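You operate a simulated robot arm through the tools that you are given. There is no shell and no other tool.

Carry out the task below with a simulated robot arm. There is one attempt and no reset: what you move stays moved.

JOB
Drop the plunger, lift it again and sort the sample: torn to scrap, whole to pass.
Fine: one drop; leave the drop tray out.
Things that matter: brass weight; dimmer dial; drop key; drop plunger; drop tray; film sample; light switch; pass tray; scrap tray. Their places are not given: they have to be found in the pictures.

The check looks at the end state, three seconds after you hand in, the way a careful person would. Anything else that was tipped, shoved, dropped, spilled or broken makes it a failure.

ROBOT AND FRAMES
A 6-joint arm with a four-finger gripper, fixed in place. Base frame: the origin is at the foot of the arm, x ahead of it, y to its left, z up. Readings come in mm, rad, newtons and seconds.
With the tool pointing down near the work surface it reaches from about 520 to 900 mm from the base axis. Its first joint turns from -2.897 to 2.897 rad. Payload 3.43 kg.
The tool frame sits at the grasp point between the pads (the TCP): z along the fingers, y along the line on which they close. The tips reach 30 mm beyond it. Largest opening 120 mm; the body of the gripper starts 85 mm behind the TCP.
Orientation is that of the tool frame in the base frame, as [roll, pitch, yaw] about the fixed x, y, z axes, in that order (R = Rz(yaw) Ry(pitch) Rx(roll)). With the fingers straight down and closing along the base's y, the tool's x points along the base's -x, its y along +y and its z along -z.

CONTROLS
- The arm moves only by the tool step_arm. Its argument "increments" is a list of rows, each a list of 7 numbers: the finger opening in mm, from 0 to 120, then the shift along the tool's x, y, z in units of 150 mm (1.0 is 150 mm), then the turn, a rotation vector about the tool's x, y, z in units of 60 degrees (1.0 is 60 degrees). In form: [[claw, dx, dy, dz, ax, ay, az], ...]. A call has 1 to 20 rows; each row is the pose to reach, as a shift and turn from the pose commanded when the call began, along the tool's axes at that moment. A call with a number of a shift or a turn outside -1 to 1 is refused whole. Rows are played at 5 a second. More than 50 mm and 0.15 rad between two rows, or a gripper value outside its range, and nothing of the call is played. A pose out of reach is approached as far as the arm can. The call stops where the force on the tool passes 60 N (or 10 N more than at its start, if that is more) or the arm is blocked; 0.2 s more then pass. Each finger halts on what it meets, pressing with about 42 N; the grip force reading is that of the motor and also rises with nothing between the fingers. The clock runs only during rows and for 0.2 s after the last one: add rows that repeat a pose to give the fingers time. It gives the time, the measured TCP pose, the force on the tool (base axes), the opening and the grip force at its end, in the units of the frame above (readings bear some noise), with the torque about the TCP (base axes, N m) and any sound that the robot's microphone picked up.
- Cameras (640 x 400 px; columns grow to the right, rows downward): "scene" is fixed at [400.2, -501, 1342.7]; the picture's right is [0.39, 0.92, 0.00], its down [0.64, -0.27, -0.72] and it looks along [-0.66, 0.28, -0.70] (base axes); focal length 214 px, centre (320, 200). "wrist" rides on the gripper at [71, -17, -121] in the tool frame; the picture's right is [0.23, 0.97, 0.00], its down [-0.81, 0.19, -0.55] and it looks along [-0.54, 0.13, 0.83] (tool axes); focal length 275 px, centre (320, 200).
- camera(camera): a new picture of that camera. It takes no simulated time.
- move_column(by): slides the trunk up (or, below 0, down) by that many mm; the arm rides with it, the base frame stays. It gives what a move gives, with no picture.
- measure_at(camera, pixels): for up to 12 pixels [column, row] of the newest picture of that camera ("zoom" is the newest enlarged one), the place [x, y, z] in the base frame of the surface seen there, good to about 2 mm. It takes no simulated time.
- zoom(camera, box): a new picture of the part [left, top, right, bottom] of that camera's present view, enlarged. It takes no simulated time.
- close_job(): hands the job in; it is judged then, once.

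Leave the gripper open and the arm clear of the work at the hand-in unless told otherwise.

The tools are called as name(argument=value, ...) on one line, values as JSON. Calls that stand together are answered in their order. step_arm: Moves the arm, as the interface text tells. Its arguments: {"type":"object","properties":{"increments":{"type":"array"}},"required":["increments"]} The other tools are called the same way: move_column (by) slides the trunk up or down; camera (camera) takes a picture; measure_at (camera, pixels) gives the place of the surface under pixels of a picture; zoom (camera, box) takes an enlarged picture of a part of a camera's view; close_job () hands the job in.

At the start:

```text
clock: 0.0
tcp_pos: [262.0, -400.4, 1188.3]
tool_rot: [3.141, 0.0, 3.138]
force: [-0.4, -0.1, 0.7]
torque: [-0.01, 0.01, 0.02]
grip_width: 120.0
gripper_force: 0.0
trunk travel left (down, up): [-125.0, 415.0]
```

scene: 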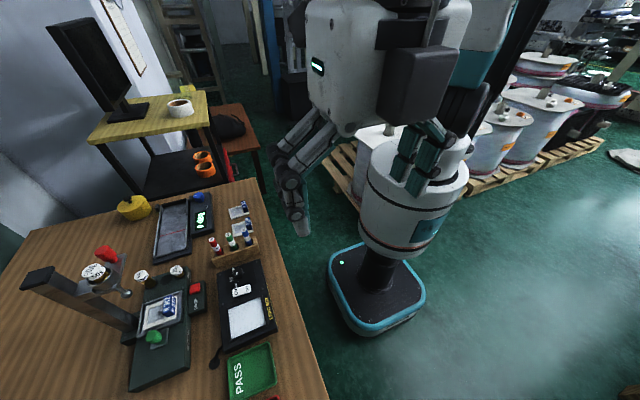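
wrist: 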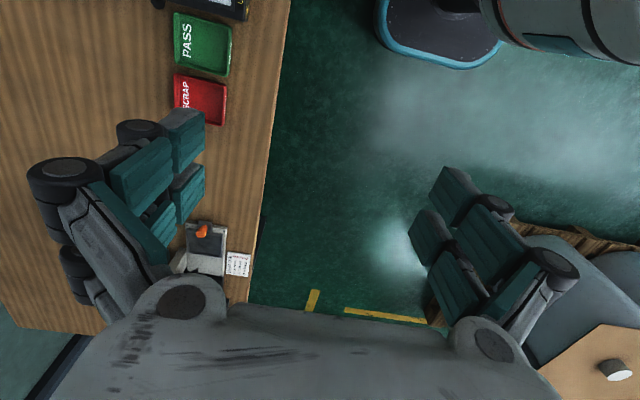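

I see a table on the left with a drop tester (post, red knob on top, green button), a light box and a green PASS tray. The wrist view shows PASS, a red SCRAP tray and a small box with an orange lever. I'll zoom in on each area first.

zoom(camera="scene", box=[20, 230, 220, 400])

zoom(camera="scene", box=[110, 180, 330, 400])

zoom(camera="wrist", box=[140, 0, 300, 300])

```text
2.35 times, centred on (120, 315) of scene
```

zoom: 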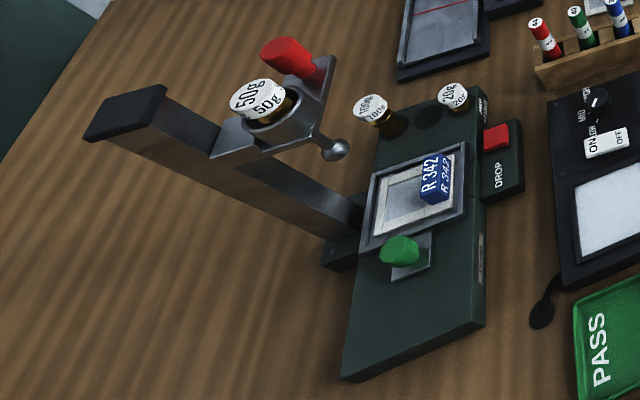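

```text
1.82 times, centred on (220, 290) of scene
```

zoom: 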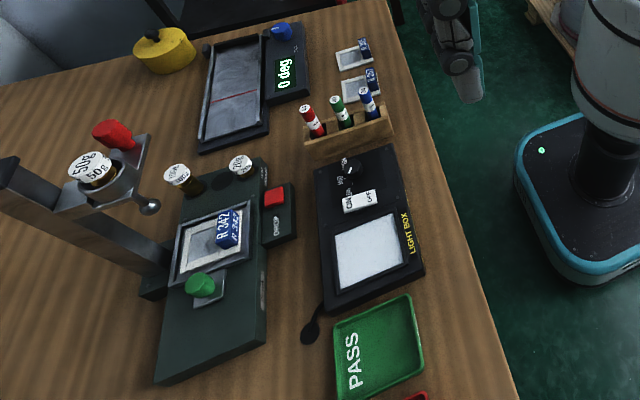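

```text
1.33 times, centred on (220, 150) of wrist
```

zoom: 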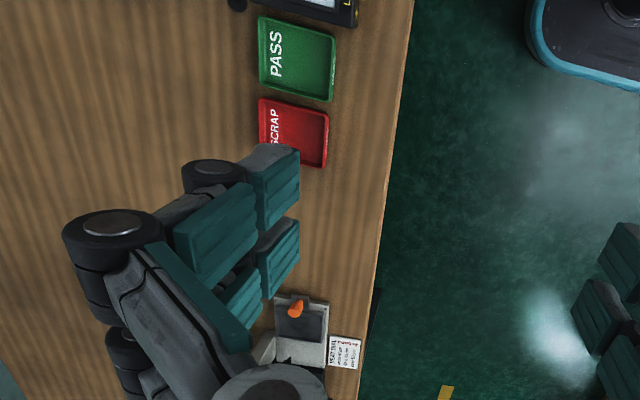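

The drop tester carries a 50g weight and ball nose, a red knob on the head, a green knob next to the framed sample (R 342), and a DROP key with a red button. I'll zoom in tighter and measure surfaces.

zoom(camera="scene", box=[70, 235, 150, 305])

zoom(camera="scene", box=[120, 255, 220, 355])

zoom(camera="scene", box=[200, 255, 300, 355])

zoom(camera="wrist", box=[160, 200, 270, 310])

```text
5.71 times, centred on (110, 270) of scene
```

zoom: 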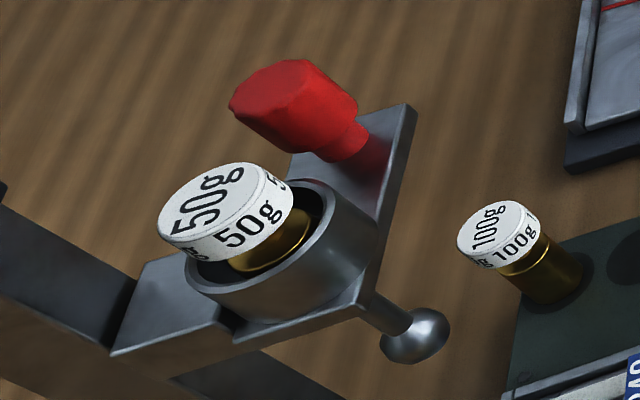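

```text
4.00 times, centred on (170, 305) of scene
```

zoom: 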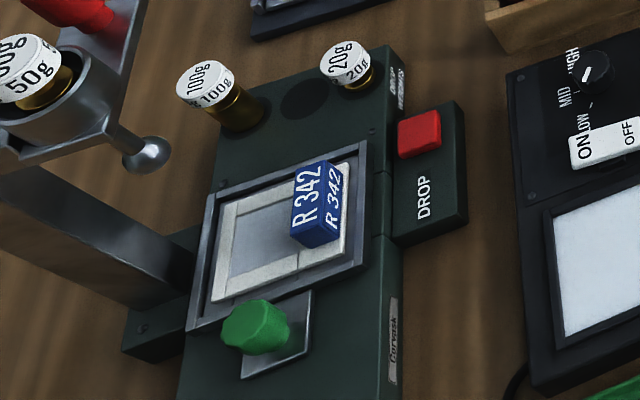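

```text
4.00 times, centred on (250, 305) of scene
```

zoom: 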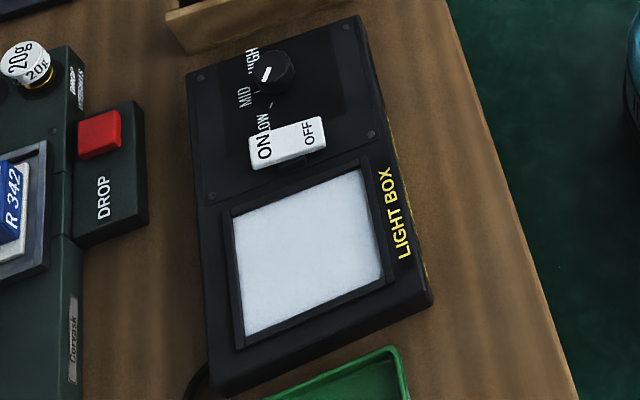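

```text
3.64 times, centred on (215, 255) of wrist
```

zoom: 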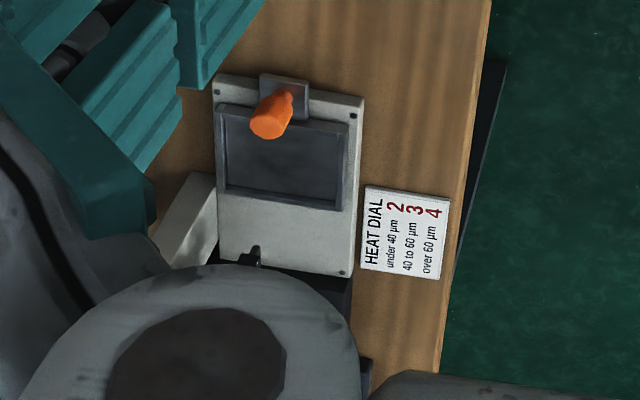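

Now I'll measure key points from the scene camera: plunger weight, ball, red knob, tray frame corners, green knob, DROP key, light box, trays and post.

camera(camera="scene")

zoom(camera="scene", box=[70, 235, 150, 305])

measure_at(camera="zoom", pixels=[[215, 200], [262, 215], [270, 260], [275, 80], [310, 100], [345, 145], [335, 195], [405, 110], [415, 335], [390, 310], [180, 290], [290, 290]])

```text
taken
```

scene: 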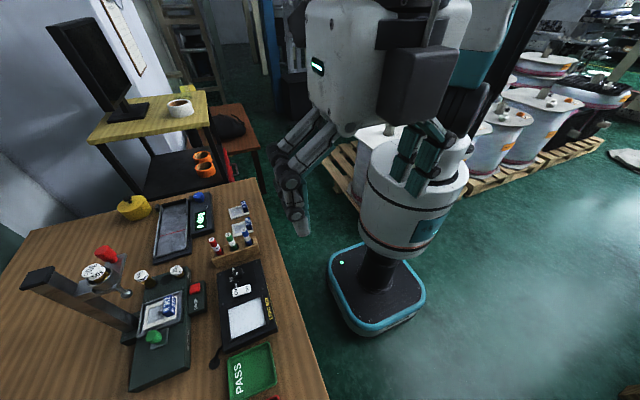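

```text
5.71 times, centred on (110, 270) of scene
```

zoom: 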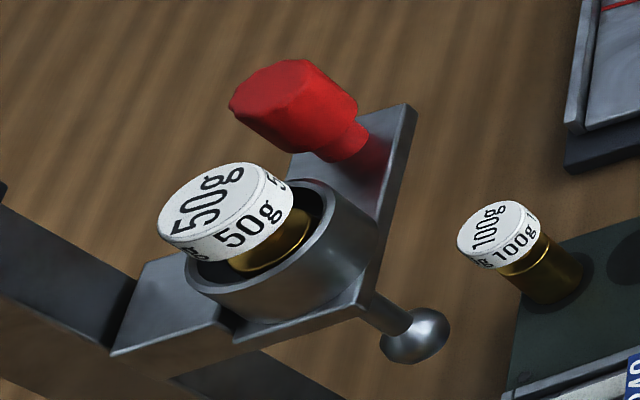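

```text
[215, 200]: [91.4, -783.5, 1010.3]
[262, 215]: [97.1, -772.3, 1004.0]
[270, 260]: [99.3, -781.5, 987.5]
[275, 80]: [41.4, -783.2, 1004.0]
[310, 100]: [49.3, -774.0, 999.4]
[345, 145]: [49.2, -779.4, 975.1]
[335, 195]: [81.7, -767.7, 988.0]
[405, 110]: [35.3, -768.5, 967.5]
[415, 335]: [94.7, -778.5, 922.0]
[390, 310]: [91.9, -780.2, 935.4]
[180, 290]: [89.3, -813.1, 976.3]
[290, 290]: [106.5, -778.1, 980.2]
```

The 50g cap top is at about z 1010, the ball at about (93, -779, 922) and the red knob at about (43, -780, 1000). Next I'll measure the tester base and tray.

zoom(camera="scene", box=[120, 255, 220, 355])

measure_at(camera="zoom", pixels=[[207, 195], [365, 143], [360, 262], [190, 328], [228, 205], [350, 165], [338, 250], [215, 298], [265, 245], [302, 185], [335, 190], [320, 225]])

measure_at(camera="zoom", pixels=[[250, 315], [285, 335], [310, 295], [245, 375], [300, 360], [418, 130], [420, 150], [400, 180], [395, 235], [460, 110], [465, 225], [520, 270]])

measure_at(camera="zoom", pixels=[[205, 70], [235, 105], [345, 55], [305, 98], [385, 55], [370, 130], [170, 240], [140, 330], [130, 350], [375, 350], [220, 150], [300, 385]])

```text
4.00 times, centred on (170, 305) of scene
```

zoom: 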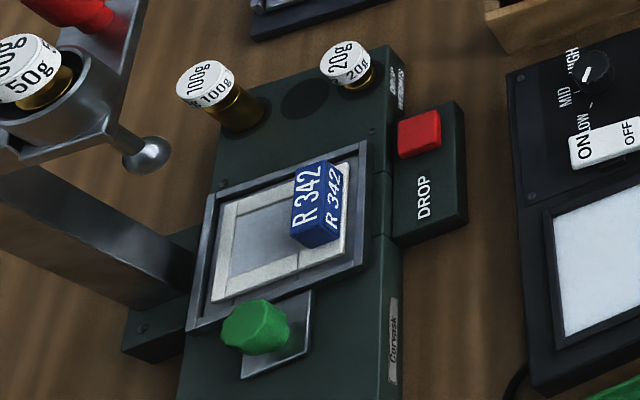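

```text
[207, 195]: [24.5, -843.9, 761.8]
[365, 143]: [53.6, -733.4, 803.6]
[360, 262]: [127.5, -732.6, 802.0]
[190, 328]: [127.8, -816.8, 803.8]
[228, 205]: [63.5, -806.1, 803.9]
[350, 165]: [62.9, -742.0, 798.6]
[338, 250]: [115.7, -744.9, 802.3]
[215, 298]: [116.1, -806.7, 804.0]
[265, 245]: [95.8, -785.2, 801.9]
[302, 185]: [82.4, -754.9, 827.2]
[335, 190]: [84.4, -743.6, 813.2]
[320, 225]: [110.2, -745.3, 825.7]
```

```text
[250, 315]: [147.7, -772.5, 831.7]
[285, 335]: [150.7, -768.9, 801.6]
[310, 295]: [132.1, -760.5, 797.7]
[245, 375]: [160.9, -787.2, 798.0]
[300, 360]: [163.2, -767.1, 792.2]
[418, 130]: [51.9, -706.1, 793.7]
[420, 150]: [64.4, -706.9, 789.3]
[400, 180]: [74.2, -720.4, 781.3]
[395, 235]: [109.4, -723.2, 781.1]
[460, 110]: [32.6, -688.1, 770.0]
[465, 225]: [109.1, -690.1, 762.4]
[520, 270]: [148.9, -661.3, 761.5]
```

```text
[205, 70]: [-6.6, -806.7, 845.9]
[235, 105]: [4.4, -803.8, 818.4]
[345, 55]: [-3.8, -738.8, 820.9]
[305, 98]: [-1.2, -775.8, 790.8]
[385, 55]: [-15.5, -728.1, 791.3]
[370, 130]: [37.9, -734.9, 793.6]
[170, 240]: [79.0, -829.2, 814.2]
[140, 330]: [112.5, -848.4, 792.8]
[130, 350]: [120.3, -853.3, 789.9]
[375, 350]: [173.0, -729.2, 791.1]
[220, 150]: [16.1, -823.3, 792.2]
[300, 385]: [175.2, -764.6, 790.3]
```

The table is at z about 761, the base top about 791 and the tray frame spans x 53..128, y -817..-733. So the tray is currently under the plunger at (92, -780). Next I'll measure the light box, trays and surroundings.

zoom(camera="scene", box=[200, 255, 300, 355])

measure_at(camera="zoom", pixels=[[265, 75], [290, 80], [278, 70], [265, 150], [310, 135], [288, 140], [235, 220], [360, 175], [385, 275], [245, 335], [300, 260], [360, 130]])

zoom(camera="scene", box=[200, 320, 340, 400])

measure_at(camera="wrist", pixels=[[175, 15], [230, 25], [228, 75], [175, 68], [205, 45], [176, 78], [227, 82], [222, 124], [178, 105], [202, 100], [201, 232], [206, 250]])

```text
4.00 times, centred on (250, 305) of scene
```

zoom: 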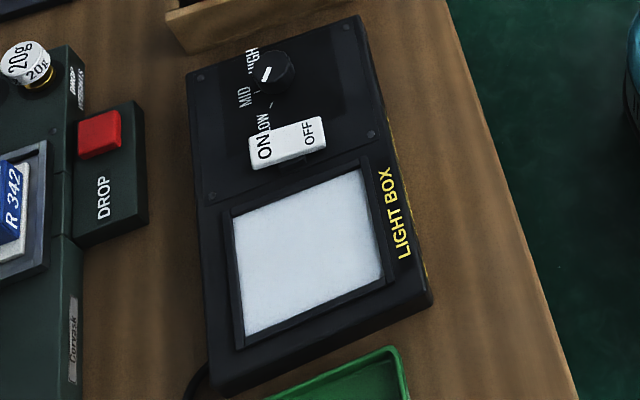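

```text
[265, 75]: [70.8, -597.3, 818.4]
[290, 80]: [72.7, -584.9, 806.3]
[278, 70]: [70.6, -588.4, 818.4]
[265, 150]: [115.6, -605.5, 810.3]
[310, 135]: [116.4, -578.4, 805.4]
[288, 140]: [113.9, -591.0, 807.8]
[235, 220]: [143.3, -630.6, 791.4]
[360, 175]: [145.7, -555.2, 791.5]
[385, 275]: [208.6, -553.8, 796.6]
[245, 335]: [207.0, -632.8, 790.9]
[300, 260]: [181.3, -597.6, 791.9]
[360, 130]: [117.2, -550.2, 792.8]
```

```text
4.57 times, centred on (270, 360) of scene
```

zoom: 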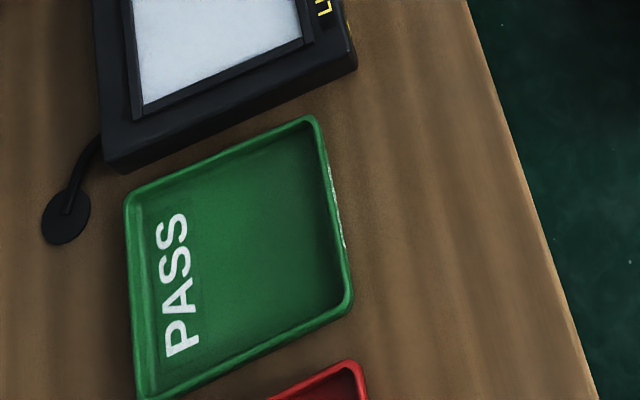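

```text
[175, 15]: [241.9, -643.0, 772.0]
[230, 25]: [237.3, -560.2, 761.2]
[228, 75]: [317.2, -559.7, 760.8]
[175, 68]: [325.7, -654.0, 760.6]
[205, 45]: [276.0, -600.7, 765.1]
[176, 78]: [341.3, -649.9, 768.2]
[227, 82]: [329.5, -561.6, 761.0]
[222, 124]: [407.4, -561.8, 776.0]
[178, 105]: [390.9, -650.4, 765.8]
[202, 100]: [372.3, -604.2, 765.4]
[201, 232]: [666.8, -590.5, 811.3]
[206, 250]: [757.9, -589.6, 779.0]
```

The light panel is centred near (177, -593) at z 791, the rocker's OFF side looks pressed, and the dial is near (71, -592). PASS is centred near (280, -603) and SCRAP near (370, -605). To keep the wrist camera away from the tester head, I'll turn the tool about its axis by 60° first, up high where the space is free.

step_arm(increments=[[120, 0, 0, 0, 0, 0, 0.125], [120, 0, 0, 0, 0, 0, 0.25], [120, 0, 0, 0, 0, 0, 0.375], [120, 0, 0, 0, 0, 0, 0.5], [120, 0, 0, 0, 0, 0, 0.625], [120, 0, 0, 0, 0, 0, 0.75], [120, 0, 0, 0, 0, 0, 0.875], [120, 0, 0, 0, 0, 0, 1.0], [120, 0, 0, 0, 0, 0, 1.0]])

zoom(camera="scene", box=[0, 240, 160, 340])

measure_at(camera="zoom", pixels=[[95, 140], [200, 130], [160, 165], [300, 230], [520, 390], [200, 185], [420, 300]])

```text
clock: 2.0
tcp_pos: [262.9, -401.7, 1187.4]
tool_rot: [3.141, -0.001, 2.09]
force: [-0.9, 0.2, -0.9]
torque: [0.02, -0.02, 0.01]
grip_width: 119.9
gripper_force: 0.0
trunk travel left (down, up): [-125.0, 415.0]
```

```text
4.00 times, centred on (80, 290) of scene
```

zoom: 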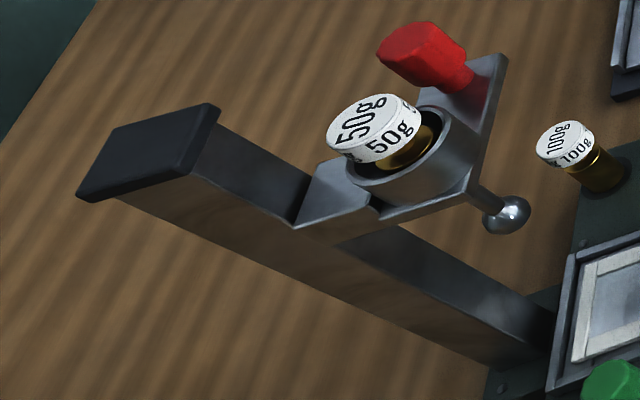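

```text
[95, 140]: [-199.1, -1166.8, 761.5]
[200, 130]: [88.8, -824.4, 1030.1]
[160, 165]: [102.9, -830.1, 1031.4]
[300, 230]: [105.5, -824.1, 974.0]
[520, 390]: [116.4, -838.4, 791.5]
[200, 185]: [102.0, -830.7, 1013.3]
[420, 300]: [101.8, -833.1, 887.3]
```

The post's top is at z 1031. I'll turn the tool another 30°, so that tool x points along base +y.

step_arm(increments=[[120, 0, 0, 0, 0, 0, 0.125], [120, 0, 0, 0, 0, 0, 0.25], [120, 0, 0, 0, 0, 0, 0.375], [120, 0, 0, 0, 0, 0, 0.5], [120, 0, 0, 0, 0, 0, 0.5]])

camera(camera="wrist")

camera(camera="scene")

```text
clock: 3.2
tcp_pos: [262.8, -401.9, 1188.8]
tool_rot: [-3.141, -0.001, 1.569]
force: [0.9, -0.1, 1.0]
torque: [0.0, -0.02, -0.04]
grip_width: 119.8
gripper_force: 0.1
trunk travel left (down, up): [-125.0, 415.0]
```

```text
taken
```

wrist: 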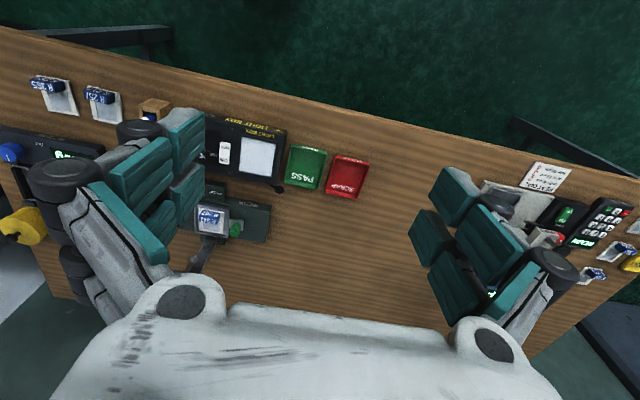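

```text
taken
```

scene: 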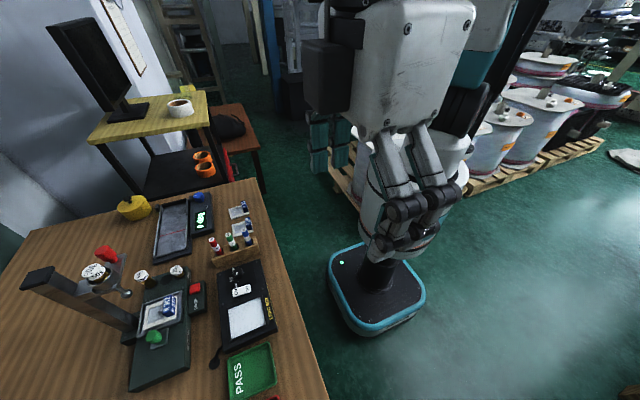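

Now I'll move toward the tester at a safe height for closer wrist pictures.

step_arm(increments=[[120, -0.233, -0.133, 0.067, 0, 0, 0], [120, -0.467, -0.267, 0.133, 0, 0, 0], [120, -0.7, -0.4, 0.2, 0, 0, 0], [120, -0.933, -0.533, 0.267, 0, 0, 0], [120, -0.933, -0.533, 0.267, 0, 0, 0]])

step_arm(increments=[[120, -0.2, -0.18, 0.1, 0, 0, 0], [120, -0.4, -0.36, 0.2, 0, 0, 0], [120, -0.6, -0.54, 0.3, 0, 0, 0], [120, -0.6, -0.54, 0.3, 0, 0, 0]])

camera(camera="wrist")

camera(camera="scene")

```text
clock: 4.4
tcp_pos: [182.6, -539.7, 1148.1]
tool_rot: [-3.141, -0.001, 1.571]
force: [0.1, -0.1, -1.1]
torque: [0.0, 0.01, 0.01]
grip_width: 120.1
gripper_force: 0.0
trunk travel left (down, up): [-125.0, 415.0]
```

```text
clock: 5.4
tcp_pos: [101.4, -628.2, 1103.6]
tool_rot: [3.141, -0.001, 1.57]
force: [0.2, -0.6, -0.2]
torque: [0.02, 0.0, 0.0]
grip_width: 119.9
gripper_force: 0.1
trunk travel left (down, up): [-125.0, 415.0]
```

```text
taken
```

wrist: 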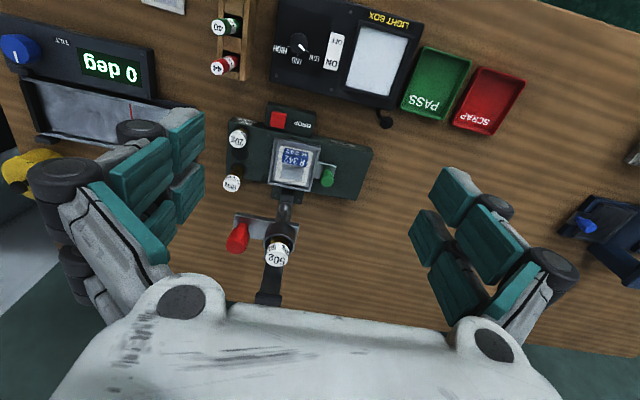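

```text
taken
```

scene: 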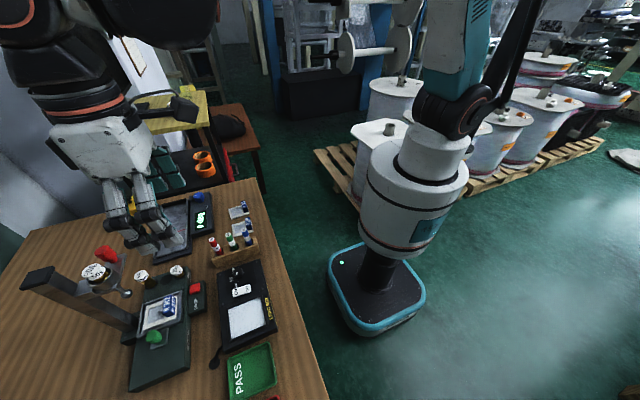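

The wrist view now shows the whole tester. I'll zoom in on the tester, the light box and the trays.

zoom(camera="wrist", box=[210, 90, 390, 310])

measure_at(camera="zoom", pixels=[[270, 60], [305, 155], [325, 170], [370, 155], [420, 160], [205, 270], [310, 290], [320, 295], [240, 240], [330, 230], [345, 210], [300, 380]])

zoom(camera="wrist", box=[260, 0, 420, 100])

```text
1.82 times, centred on (300, 200) of wrist
```

zoom: 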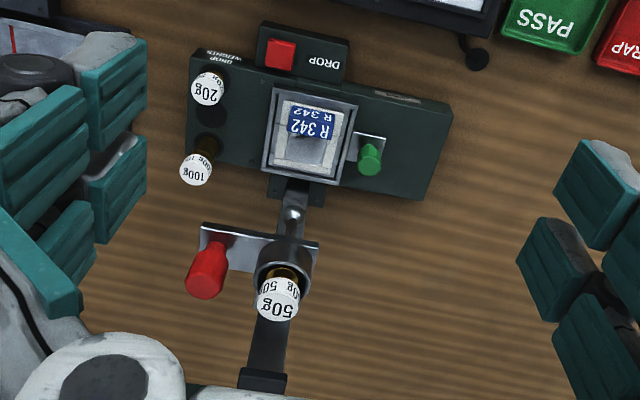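

```text
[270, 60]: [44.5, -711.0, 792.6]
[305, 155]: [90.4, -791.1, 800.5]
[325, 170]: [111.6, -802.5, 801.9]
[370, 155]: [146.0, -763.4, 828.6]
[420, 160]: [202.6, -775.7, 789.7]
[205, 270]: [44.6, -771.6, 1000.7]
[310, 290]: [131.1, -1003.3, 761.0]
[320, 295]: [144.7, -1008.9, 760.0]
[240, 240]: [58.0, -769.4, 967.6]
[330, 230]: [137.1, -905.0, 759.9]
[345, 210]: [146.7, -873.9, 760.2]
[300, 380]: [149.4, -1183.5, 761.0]
```

```text
4.00 times, centred on (340, 50) of wrist
```

zoom: 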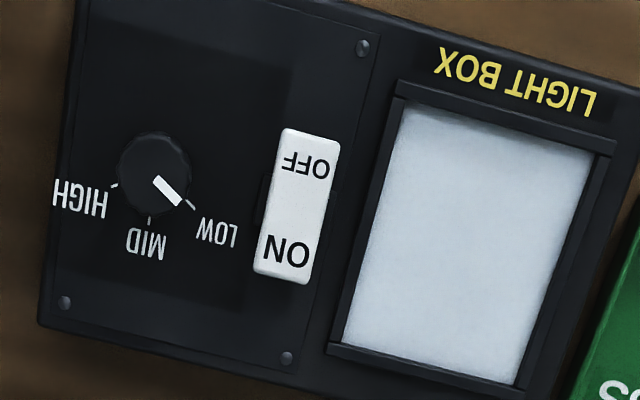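

The dial points at LOW and the switch is OFF. I'll get a closer zoom of the head and the tray from the wrist.

zoom(camera="wrist", box=[220, 195, 320, 285])

measure_at(camera="zoom", pixels=[[95, 250], [130, 210], [95, 130], [180, 200], [250, 300], [375, 370], [380, 320], [440, 220], [380, 130], [400, 60], [330, 390], [430, 260]])

zoom(camera="wrist", box=[215, 95, 385, 205])

measure_at(camera="zoom", pixels=[[220, 50], [245, 90], [205, 75], [330, 200], [380, 205], [355, 180], [420, 310], [430, 285], [445, 240], [300, 260], [345, 265], [370, 270]])

```text
4.44 times, centred on (270, 240) of wrist
```

zoom: 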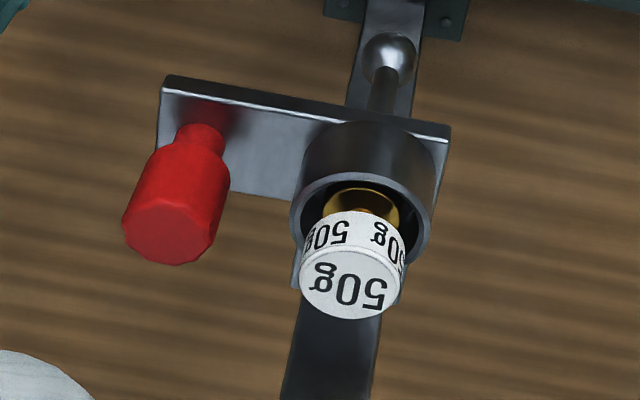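

```text
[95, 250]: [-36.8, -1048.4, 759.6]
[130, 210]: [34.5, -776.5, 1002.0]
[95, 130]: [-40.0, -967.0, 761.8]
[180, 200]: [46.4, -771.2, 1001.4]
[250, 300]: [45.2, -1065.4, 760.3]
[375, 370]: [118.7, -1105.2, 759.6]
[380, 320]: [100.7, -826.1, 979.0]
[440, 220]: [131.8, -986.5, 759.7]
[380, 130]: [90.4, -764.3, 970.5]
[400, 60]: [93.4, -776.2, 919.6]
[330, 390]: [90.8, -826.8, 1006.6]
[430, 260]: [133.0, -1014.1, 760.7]
```

```text
3.64 times, centred on (300, 150) of wrist
```

zoom: 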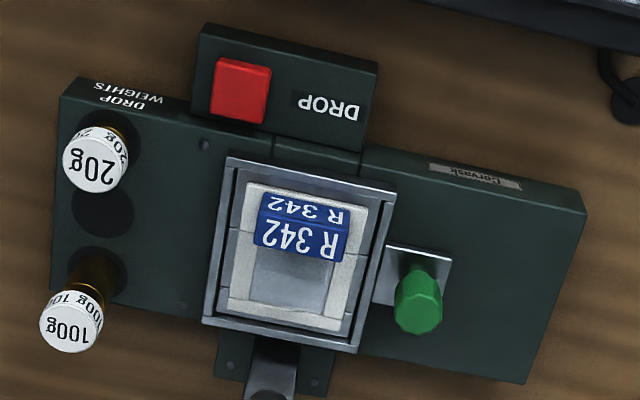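

```text
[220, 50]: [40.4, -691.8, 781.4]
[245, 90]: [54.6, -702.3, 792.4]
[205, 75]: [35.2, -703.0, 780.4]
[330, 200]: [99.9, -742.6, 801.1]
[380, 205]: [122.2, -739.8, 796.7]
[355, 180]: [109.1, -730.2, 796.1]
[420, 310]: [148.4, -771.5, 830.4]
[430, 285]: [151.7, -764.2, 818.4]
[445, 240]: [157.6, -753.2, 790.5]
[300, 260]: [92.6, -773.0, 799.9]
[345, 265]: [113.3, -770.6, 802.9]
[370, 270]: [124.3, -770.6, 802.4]
```

The DROP button is centred near (50, -706) with its top at z about 793. I'll close the fingers and tilt the tool 20° so its top leans toward the robot. That keeps the wrist away from the plunger head.

step_arm(increments=[[60, 0, 0, 0, 0, -0.11, 0], [30, 0, 0, 0, 0, -0.22, 0], [0, 0, 0, 0, 0, -0.333, 0], [0, 0, 0, 0, 0, -0.333, 0], [0, 0, 0, 0, 0, -0.333, 0]])

camera(camera="wrist")

```text
clock: 6.6
tcp_pos: [102.2, -630.2, 1104.0]
tool_rot: [-3.142, 0.35, 1.569]
force: [0.1, 0.4, -0.1]
torque: [0.02, 0.04, 0.02]
grip_width: 0.2
gripper_force: 33.5
trunk travel left (down, up): [-125.0, 415.0]
```

```text
taken
```

wrist: 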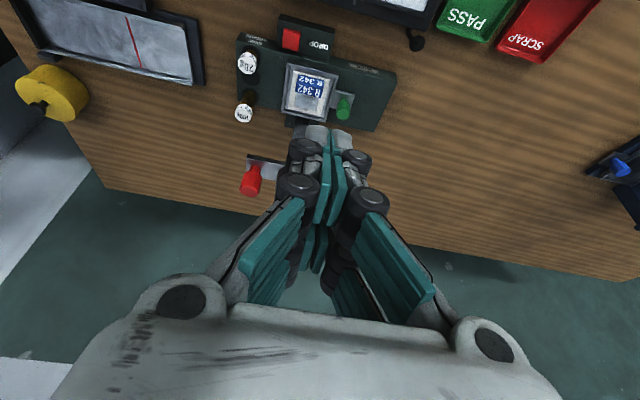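

The tilt is right. I'll move down toward a hover over the DROP button in two stages.

step_arm(increments=[[0, 0.025, -0.058, 0.28, 0, 0, 0], [0, 0.05, -0.116, 0.56, 0, 0, 0], [0, 0.075, -0.1735, 0.845, 0, 0, 0], [0, 0.075, -0.1735, 0.845, 0, 0, 0]])

step_arm(increments=[[0, 0.025, -0.058, 0.28, 0, 0, 0], [0, 0.05, -0.116, 0.56, 0, 0, 0], [0, 0.075, -0.1735, 0.845, 0, 0, 0], [0, 0.075, -0.1735, 0.845, 0, 0, 0], [0, 0.075, -0.1735, 0.845, 0, 0, 0]])

camera(camera="wrist")

camera(camera="scene")

```text
clock: 7.6
tcp_pos: [75.4, -662.2, 980.2]
tool_rot: [3.141, 0.351, 1.571]
force: [-0.5, -1.0, -1.0]
torque: [-0.01, 0.01, -0.02]
grip_width: 0.1
gripper_force: 33.1
trunk travel left (down, up): [-125.0, 415.0]
```

```text
clock: 8.8
tcp_pos: [51.0, -696.4, 858.4]
tool_rot: [3.141, 0.349, 1.568]
force: [-0.3, 0.0, 0.0]
torque: [-0.03, 0.0, -0.02]
grip_width: 0.1
gripper_force: 33.3
trunk travel left (down, up): [-125.0, 415.0]
```

```text
taken
```

wrist: 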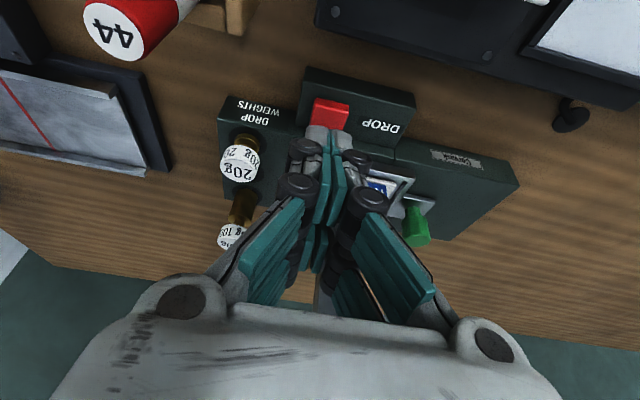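

```text
taken
```

scene: 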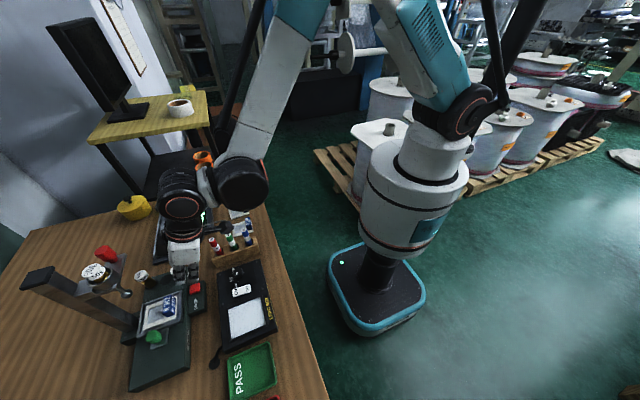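

The closed fingertips hover just in front of the red button in the wrist image (tip at about (325,130), button at about (330,115)). I'll zoom in and measure to confirm alignment before the single press.

zoom(camera="wrist", box=[280, 60, 400, 160])

measure_at(camera="zoom", pixels=[[180, 210], [360, 220], [190, 260], [340, 290], [270, 235], [225, 350], [290, 350], [230, 390]])

zoom(camera="scene", box=[130, 240, 230, 330])

measure_at(camera="zoom", pixels=[[405, 290], [425, 295], [420, 315], [330, 220], [360, 200]])

```text
4.00 times, centred on (340, 110) of wrist
```

zoom: 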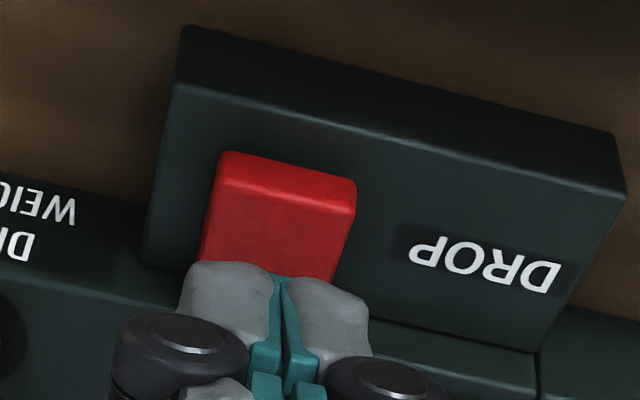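

```text
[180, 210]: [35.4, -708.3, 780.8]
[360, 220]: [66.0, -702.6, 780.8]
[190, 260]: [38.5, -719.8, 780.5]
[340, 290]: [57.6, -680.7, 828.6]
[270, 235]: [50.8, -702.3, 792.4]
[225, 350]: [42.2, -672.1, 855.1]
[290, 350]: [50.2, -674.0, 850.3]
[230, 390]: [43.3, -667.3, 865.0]
```

```text
4.44 times, centred on (180, 285) of scene
```

zoom: 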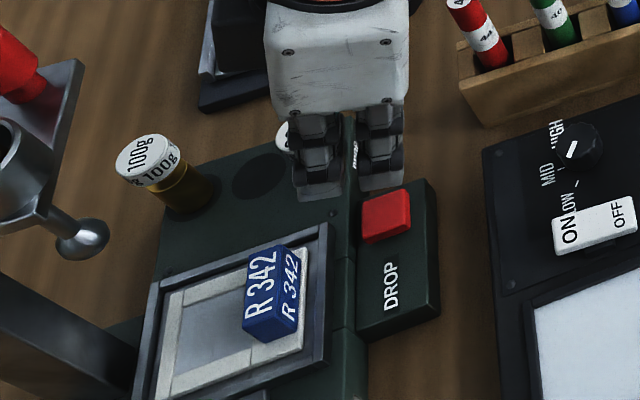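

```text
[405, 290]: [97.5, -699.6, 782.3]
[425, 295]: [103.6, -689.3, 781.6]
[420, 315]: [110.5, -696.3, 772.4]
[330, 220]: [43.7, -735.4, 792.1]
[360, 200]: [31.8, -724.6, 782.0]
```

The scene view suggests each finger may be split into two prongs across its width. I'll take a close look before touching anything.

zoom(camera="scene", box=[160, 235, 220, 295])

measure_at(camera="zoom", pixels=[[250, 200], [250, 250], [255, 290], [270, 320], [345, 200], [345, 250], [345, 290], [345, 320], [300, 280], [300, 230], [225, 250], [380, 300]])

zoom(camera="wrist", box=[230, 100, 430, 310])

```text
6.67 times, centred on (190, 265) of scene
```

zoom: 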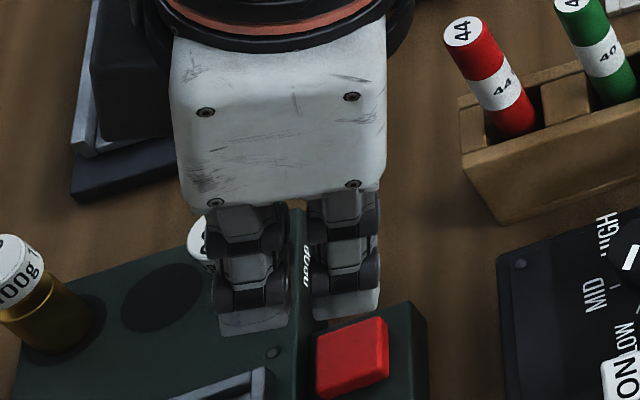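

```text
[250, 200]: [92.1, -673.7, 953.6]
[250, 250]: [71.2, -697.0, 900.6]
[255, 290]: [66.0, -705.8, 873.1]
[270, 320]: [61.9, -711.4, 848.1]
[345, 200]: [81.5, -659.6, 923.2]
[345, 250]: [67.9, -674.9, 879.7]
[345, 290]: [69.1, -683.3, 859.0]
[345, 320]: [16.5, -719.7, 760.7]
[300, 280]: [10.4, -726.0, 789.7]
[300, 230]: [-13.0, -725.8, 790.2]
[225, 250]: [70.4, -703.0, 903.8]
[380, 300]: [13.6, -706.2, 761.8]
```

```text
1.90 times, centred on (330, 205) of wrist
```

zoom: 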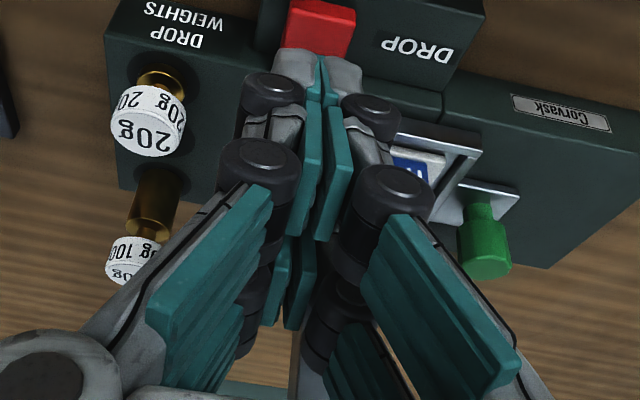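

Each finger is two prongs, each about 19 mm wide and centred about ±15 mm along tool x. With the tilt, the rear prong would come close to the tray frame. I'll take the tilt out here (tips about 35 mm above the button), so one flat prong can press the button while the other hangs off the outer edge of the DROP box.

step_arm(increments=[[0, 0, 0, 0, 0, 0.11, 0], [0, 0, 0, 0, 0, 0.22, 0], [0, 0, 0, 0, 0, 0.333, 0], [0, 0, 0, 0, 0, 0.333, 0], [0, 0, 0, 0, 0, 0.333, 0]])

zoom(camera="wrist", box=[230, 60, 430, 260])

zoom(camera="scene", box=[110, 215, 230, 315])

```text
clock: 10.0
tcp_pos: [48.5, -696.9, 857.8]
tool_rot: [-3.14, 0.001, 1.568]
force: [0.7, 0.1, 0.2]
torque: [-0.02, -0.02, 0.02]
grip_width: 0.0
gripper_force: 33.6
trunk travel left (down, up): [-125.0, 415.0]
```

```text
2.00 times, centred on (330, 160) of wrist
```

zoom: 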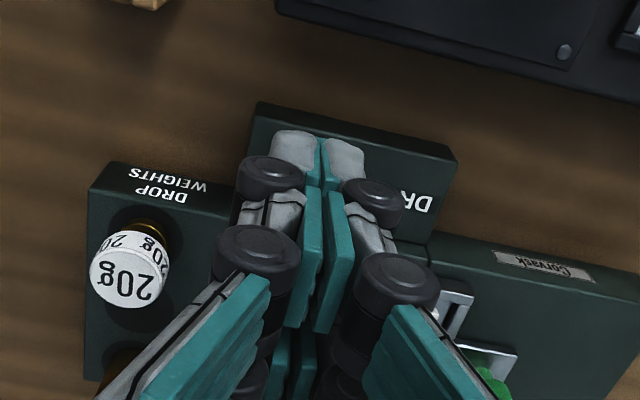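

```text
4.00 times, centred on (170, 265) of scene
```

zoom: 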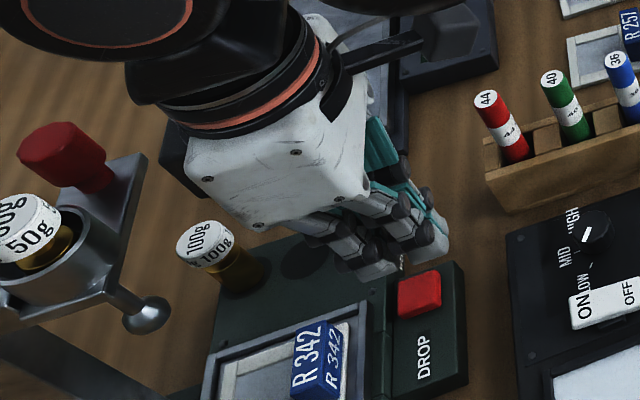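

Upright, the wrist looks close to the red knob in this view. I'll measure the clearance between the wrist body and the head before descending.

measure_at(camera="zoom", pixels=[[140, 90], [175, 150], [200, 180], [130, 75], [200, 110], [300, 120], [60, 40], [20, 30], [180, 110], [260, 200], [350, 260], [430, 250]])

```text
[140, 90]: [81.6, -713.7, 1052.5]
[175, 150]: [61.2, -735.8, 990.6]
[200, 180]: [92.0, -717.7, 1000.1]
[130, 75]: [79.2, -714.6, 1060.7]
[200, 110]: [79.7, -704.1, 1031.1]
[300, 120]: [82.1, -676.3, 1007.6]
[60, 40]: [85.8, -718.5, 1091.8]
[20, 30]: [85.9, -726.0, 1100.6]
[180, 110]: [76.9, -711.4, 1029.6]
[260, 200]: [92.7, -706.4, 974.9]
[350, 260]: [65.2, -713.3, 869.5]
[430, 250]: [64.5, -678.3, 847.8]
```

The wrist clears the head by about 20 mm (lowest y about -736 against the cup front at -757). I'll descend to about 4 mm above the button.

step_arm(increments=[[0, 0.017, 0.0, 0.07, 0, 0, 0], [0, 0.017, 0.0, 0.14, 0, 0, 0], [0, 0.017, 0.0, 0.2, 0, 0, 0], [0, 0.017, 0.0, 0.2, 0, 0, 0]])

zoom(camera="scene", box=[150, 235, 230, 315])

zoom(camera="wrist", box=[260, 80, 400, 180])

```text
clock: 11.0
tcp_pos: [49.7, -692.9, 826.7]
tool_rot: [-3.141, 0.001, 1.569]
force: [0.1, -0.2, 0.5]
torque: [0.01, 0.0, -0.02]
grip_width: 0.0
gripper_force: 33.3
trunk travel left (down, up): [-125.0, 415.0]
```

```text
5.00 times, centred on (190, 275) of scene
```

zoom: 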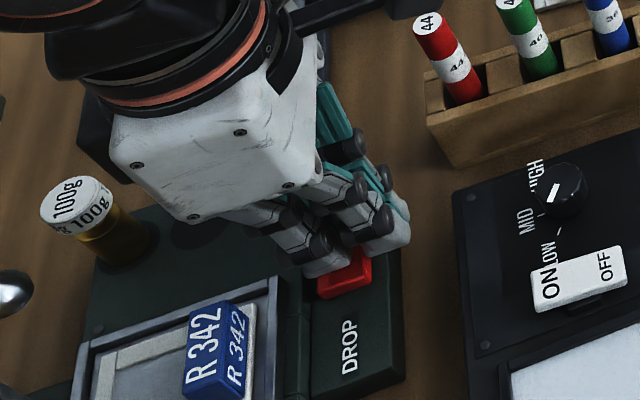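

```text
4.00 times, centred on (330, 130) of wrist
```

zoom: 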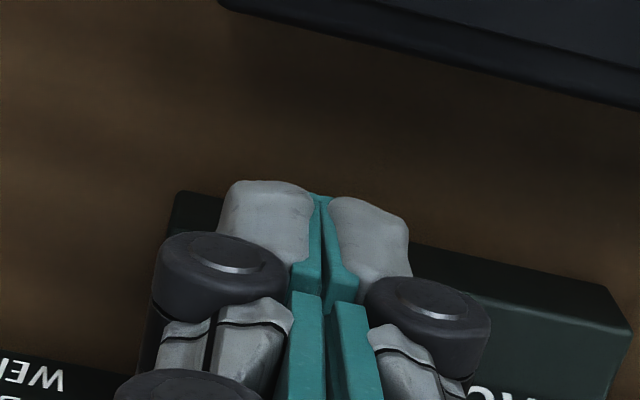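

The rear prong sits over the red button and nothing else is beneath. I'll press down in small steps for the single drop, with the force stop as the guard.

step_arm(increments=[[0, 0, 0, 0.013, 0, 0, 0], [0, 0, 0, 0.026, 0, 0, 0], [0, 0, 0, 0.035, 0, 0, 0], [0, 0, 0, 0.044, 0, 0, 0], [0, 0, 0, 0.053, 0, 0, 0]])

zoom(camera="scene", box=[40, 215, 240, 365])

```text
clock: 12.2
tcp_pos: [48.1, -692.9, 819.1]
tool_rot: [3.141, -0.001, 1.568]
force: [0.8, 0.1, -0.6]
torque: [-0.03, -0.04, -0.01]
grip_width: 0.1
gripper_force: 33.1
trunk travel left (down, up): [-125.0, 415.0]
```

```text
2.67 times, centred on (140, 290) of scene
```

zoom: 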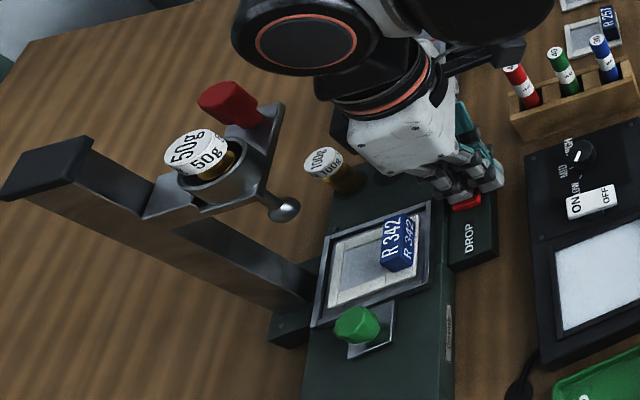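

There's no contact force yet with the tips at z about 789. I'll look closely at where the prong is relative to the button.

zoom(camera="scene", box=[190, 270, 230, 310])

measure_at(camera="zoom", pixels=[[200, 140], [240, 155], [280, 150], [320, 140], [260, 175], [300, 110], [230, 110], [180, 130], [350, 160], [380, 130], [300, 165], [215, 170]])

```text
10.00 times, centred on (210, 290) of scene
```

zoom: 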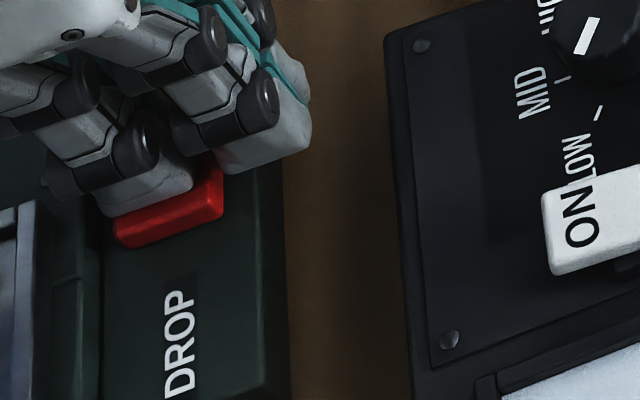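

```text
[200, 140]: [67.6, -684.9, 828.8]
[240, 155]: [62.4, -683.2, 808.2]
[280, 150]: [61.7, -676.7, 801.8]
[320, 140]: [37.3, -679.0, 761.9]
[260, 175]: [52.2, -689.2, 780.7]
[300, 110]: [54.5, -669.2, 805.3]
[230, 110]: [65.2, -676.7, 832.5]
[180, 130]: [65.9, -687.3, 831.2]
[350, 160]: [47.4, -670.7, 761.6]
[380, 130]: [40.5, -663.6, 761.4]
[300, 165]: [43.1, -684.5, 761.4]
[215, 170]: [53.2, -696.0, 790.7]
```

The visible fingertips end slightly above the nominal 30 mm, so they haven't touched yet. I'll continue downward in small steps.

step_arm(increments=[[0, 0, 0, 0.009, 0, 0, 0], [0, 0, 0, 0.018, 0, 0, 0], [0, 0, 0, 0.027, 0, 0, 0], [0, 0, 0, 0.027, 0, 0, 0]])

zoom(camera="scene", box=[60, 235, 240, 335])

```text
clock: 13.2
tcp_pos: [48.4, -692.7, 815.5]
tool_rot: [3.141, 0.001, 1.569]
force: [0.6, 0.3, 1.4]
torque: [0.01, -0.03, 0.02]
grip_width: 6.0
gripper_force: 33.3
trunk travel left (down, up): [-125.0, 415.0]
heard: click
```

```text
3.56 times, centred on (150, 285) of scene
```

zoom: 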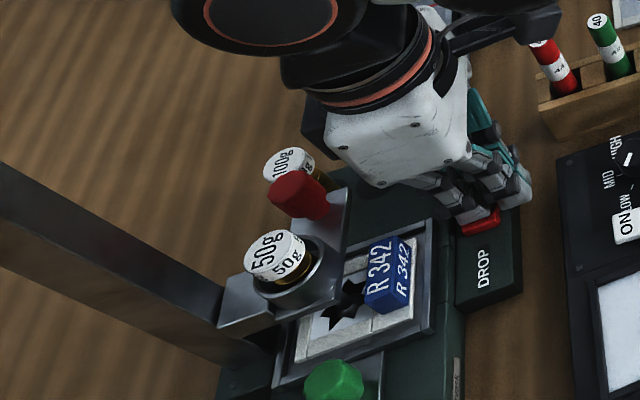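

A click was heard and the plunger head is now down on the film, with a dark star-shaped opening showing beside the tag. I'll retract straight up off the button.

step_arm(increments=[[6, 0, 0, -0.05, 0, 0, 0], [6, 0, 0, -0.2, 0, 0, 0], [6, 0.1, 0, -0.45, 0, 0, 0], [6, 0.2, 0, -0.7, 0, 0, 0], [6, 0.3, 0, -0.95, 0, 0, 0], [6, 0.3, 0, -0.95, 0, 0, 0]])

zoom(camera="scene", box=[90, 255, 210, 355])

camera(camera="wrist")

```text
clock: 14.6
tcp_pos: [49.1, -647.6, 956.4]
tool_rot: [3.14, 0.0, 1.568]
force: [0.5, 1.3, 0.3]
torque: [-0.02, -0.02, -0.03]
grip_width: 6.1
gripper_force: 0.1
trunk travel left (down, up): [-125.0, 415.0]
```

```text
4.00 times, centred on (150, 305) of scene
```

zoom: 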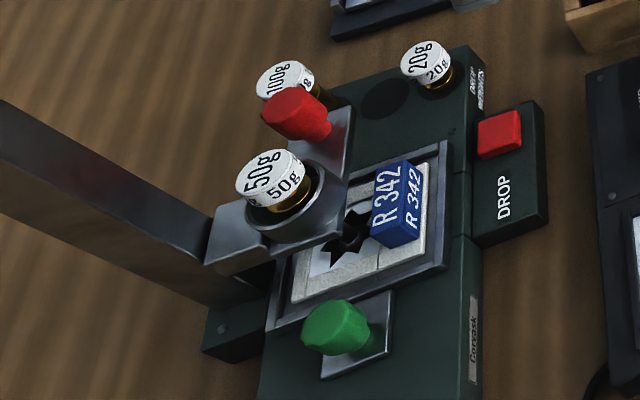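

```text
taken
```

wrist: 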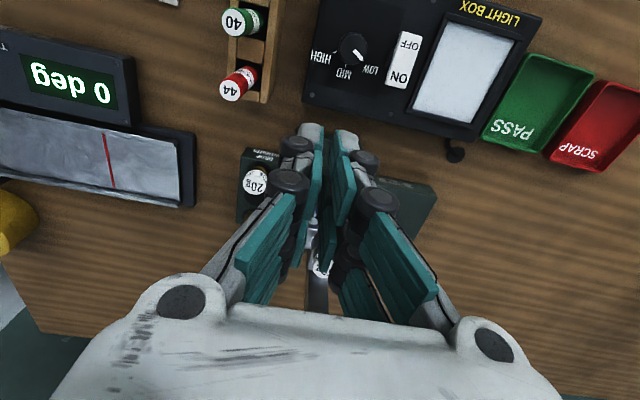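

The film has clearly burst around the ball, but I'll check it again later. Now I'll measure the red knob and head in the lowered position, so I can lift it.

measure_at(camera="zoom", pixels=[[285, 105], [300, 120], [320, 125], [340, 120], [320, 165], [265, 170], [290, 185], [240, 240], [225, 215], [345, 240], [350, 110], [290, 240]])

zoom(camera="scene", box=[125, 265, 185, 315])

measure_at(camera="zoom", pixels=[[130, 90], [180, 110], [220, 140], [255, 150], [200, 180], [290, 80], [300, 70], [290, 130], [160, 60], [120, 50], [250, 60], [270, 170]])

```text
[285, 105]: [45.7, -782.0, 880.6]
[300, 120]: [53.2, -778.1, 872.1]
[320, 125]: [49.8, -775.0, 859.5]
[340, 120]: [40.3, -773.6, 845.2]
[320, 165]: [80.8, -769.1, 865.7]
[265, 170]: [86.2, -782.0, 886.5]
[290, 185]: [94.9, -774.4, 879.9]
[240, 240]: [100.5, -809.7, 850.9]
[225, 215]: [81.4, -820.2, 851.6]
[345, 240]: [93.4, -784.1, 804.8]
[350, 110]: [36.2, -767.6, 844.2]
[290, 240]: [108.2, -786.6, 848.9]
```

```text
8.00 times, centred on (155, 290) of scene
```

zoom: 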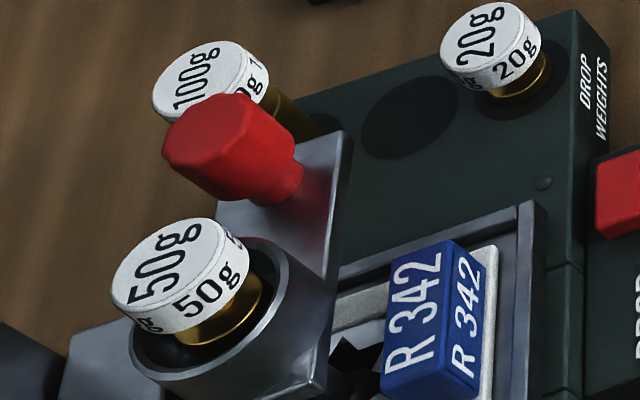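

```text
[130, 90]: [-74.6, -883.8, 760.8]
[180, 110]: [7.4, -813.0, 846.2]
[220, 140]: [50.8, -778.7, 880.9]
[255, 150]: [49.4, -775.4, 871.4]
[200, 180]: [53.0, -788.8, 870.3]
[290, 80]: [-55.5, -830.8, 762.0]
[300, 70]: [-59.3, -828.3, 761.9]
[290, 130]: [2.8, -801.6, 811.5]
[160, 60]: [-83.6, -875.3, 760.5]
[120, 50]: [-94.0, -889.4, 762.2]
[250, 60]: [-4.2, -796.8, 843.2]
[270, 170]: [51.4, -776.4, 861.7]
```

The head dropped about 123 mm. The red knob is now centred near (41, -783) with its top at z about 882, on a plate at z 844. I'll grip it closing along base y, which keeps the fingers clear of the cup, so I'll rise a little and turn the tool back 90°.

step_arm(increments=[[30, 0, 0, -0.1, 0, 0, -0.13], [50, 0, 0, -0.2, 0, 0, -0.26], [50, 0, 0, -0.3, 0, 0, -0.39], [50, 0, 0, -0.4, 0, 0, -0.52], [50, 0, 0, -0.4, 0, 0, -0.65], [50, 0, 0, -0.4, 0, 0, -0.78], [50, 0, 0, -0.4, 0, 0, -0.91], [50, 0, 0, -0.4, 0, 0, -1.0], [50, 0, 0, -0.4, 0, 0, -1.0]])

step_arm(increments=[[50, 0, 0, 0, 0, 0, -0.13], [50, 0, 0, 0, 0, 0, -0.26], [50, 0, 0, 0, 0, 0, -0.39], [50, 0, 0, 0, 0, 0, -0.5], [50, 0, 0, 0, 0, 0, -0.5]])

camera(camera="wrist")

camera(camera="scene")

```text
clock: 16.6
tcp_pos: [49.7, -647.5, 1019.0]
tool_rot: [-3.141, 0.0, 2.618]
force: [0.3, -0.1, 0.2]
torque: [0.0, 0.01, 0.01]
grip_width: 49.9
gripper_force: 0.1
trunk travel left (down, up): [-125.0, 415.0]
```

```text
clock: 17.8
tcp_pos: [48.7, -647.9, 1017.7]
tool_rot: [3.141, 0.0, -3.14]
force: [0.4, 0.7, -0.1]
torque: [-0.02, -0.01, 0.0]
grip_width: 50.2
gripper_force: 0.1
trunk travel left (down, up): [-125.0, 415.0]
```

```text
taken
```

wrist: 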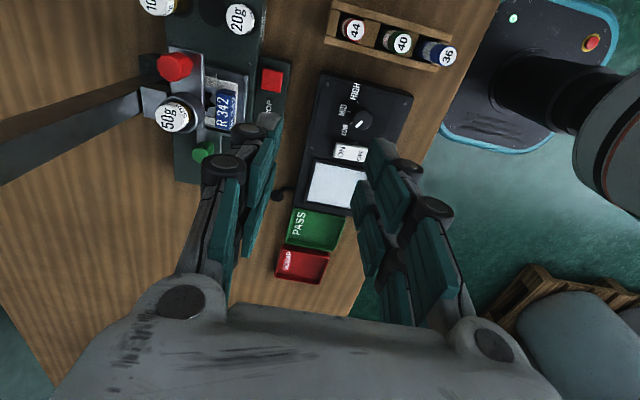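

```text
taken
```

scene: 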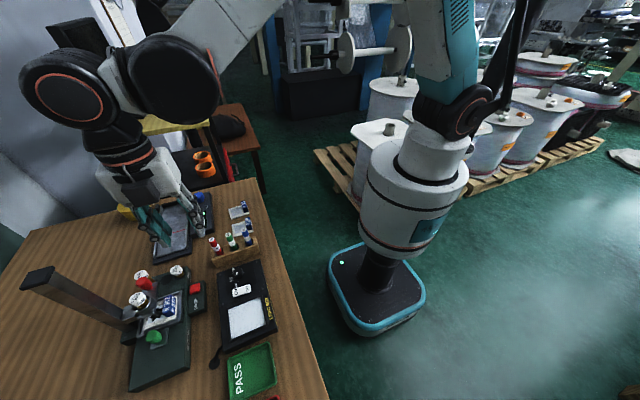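

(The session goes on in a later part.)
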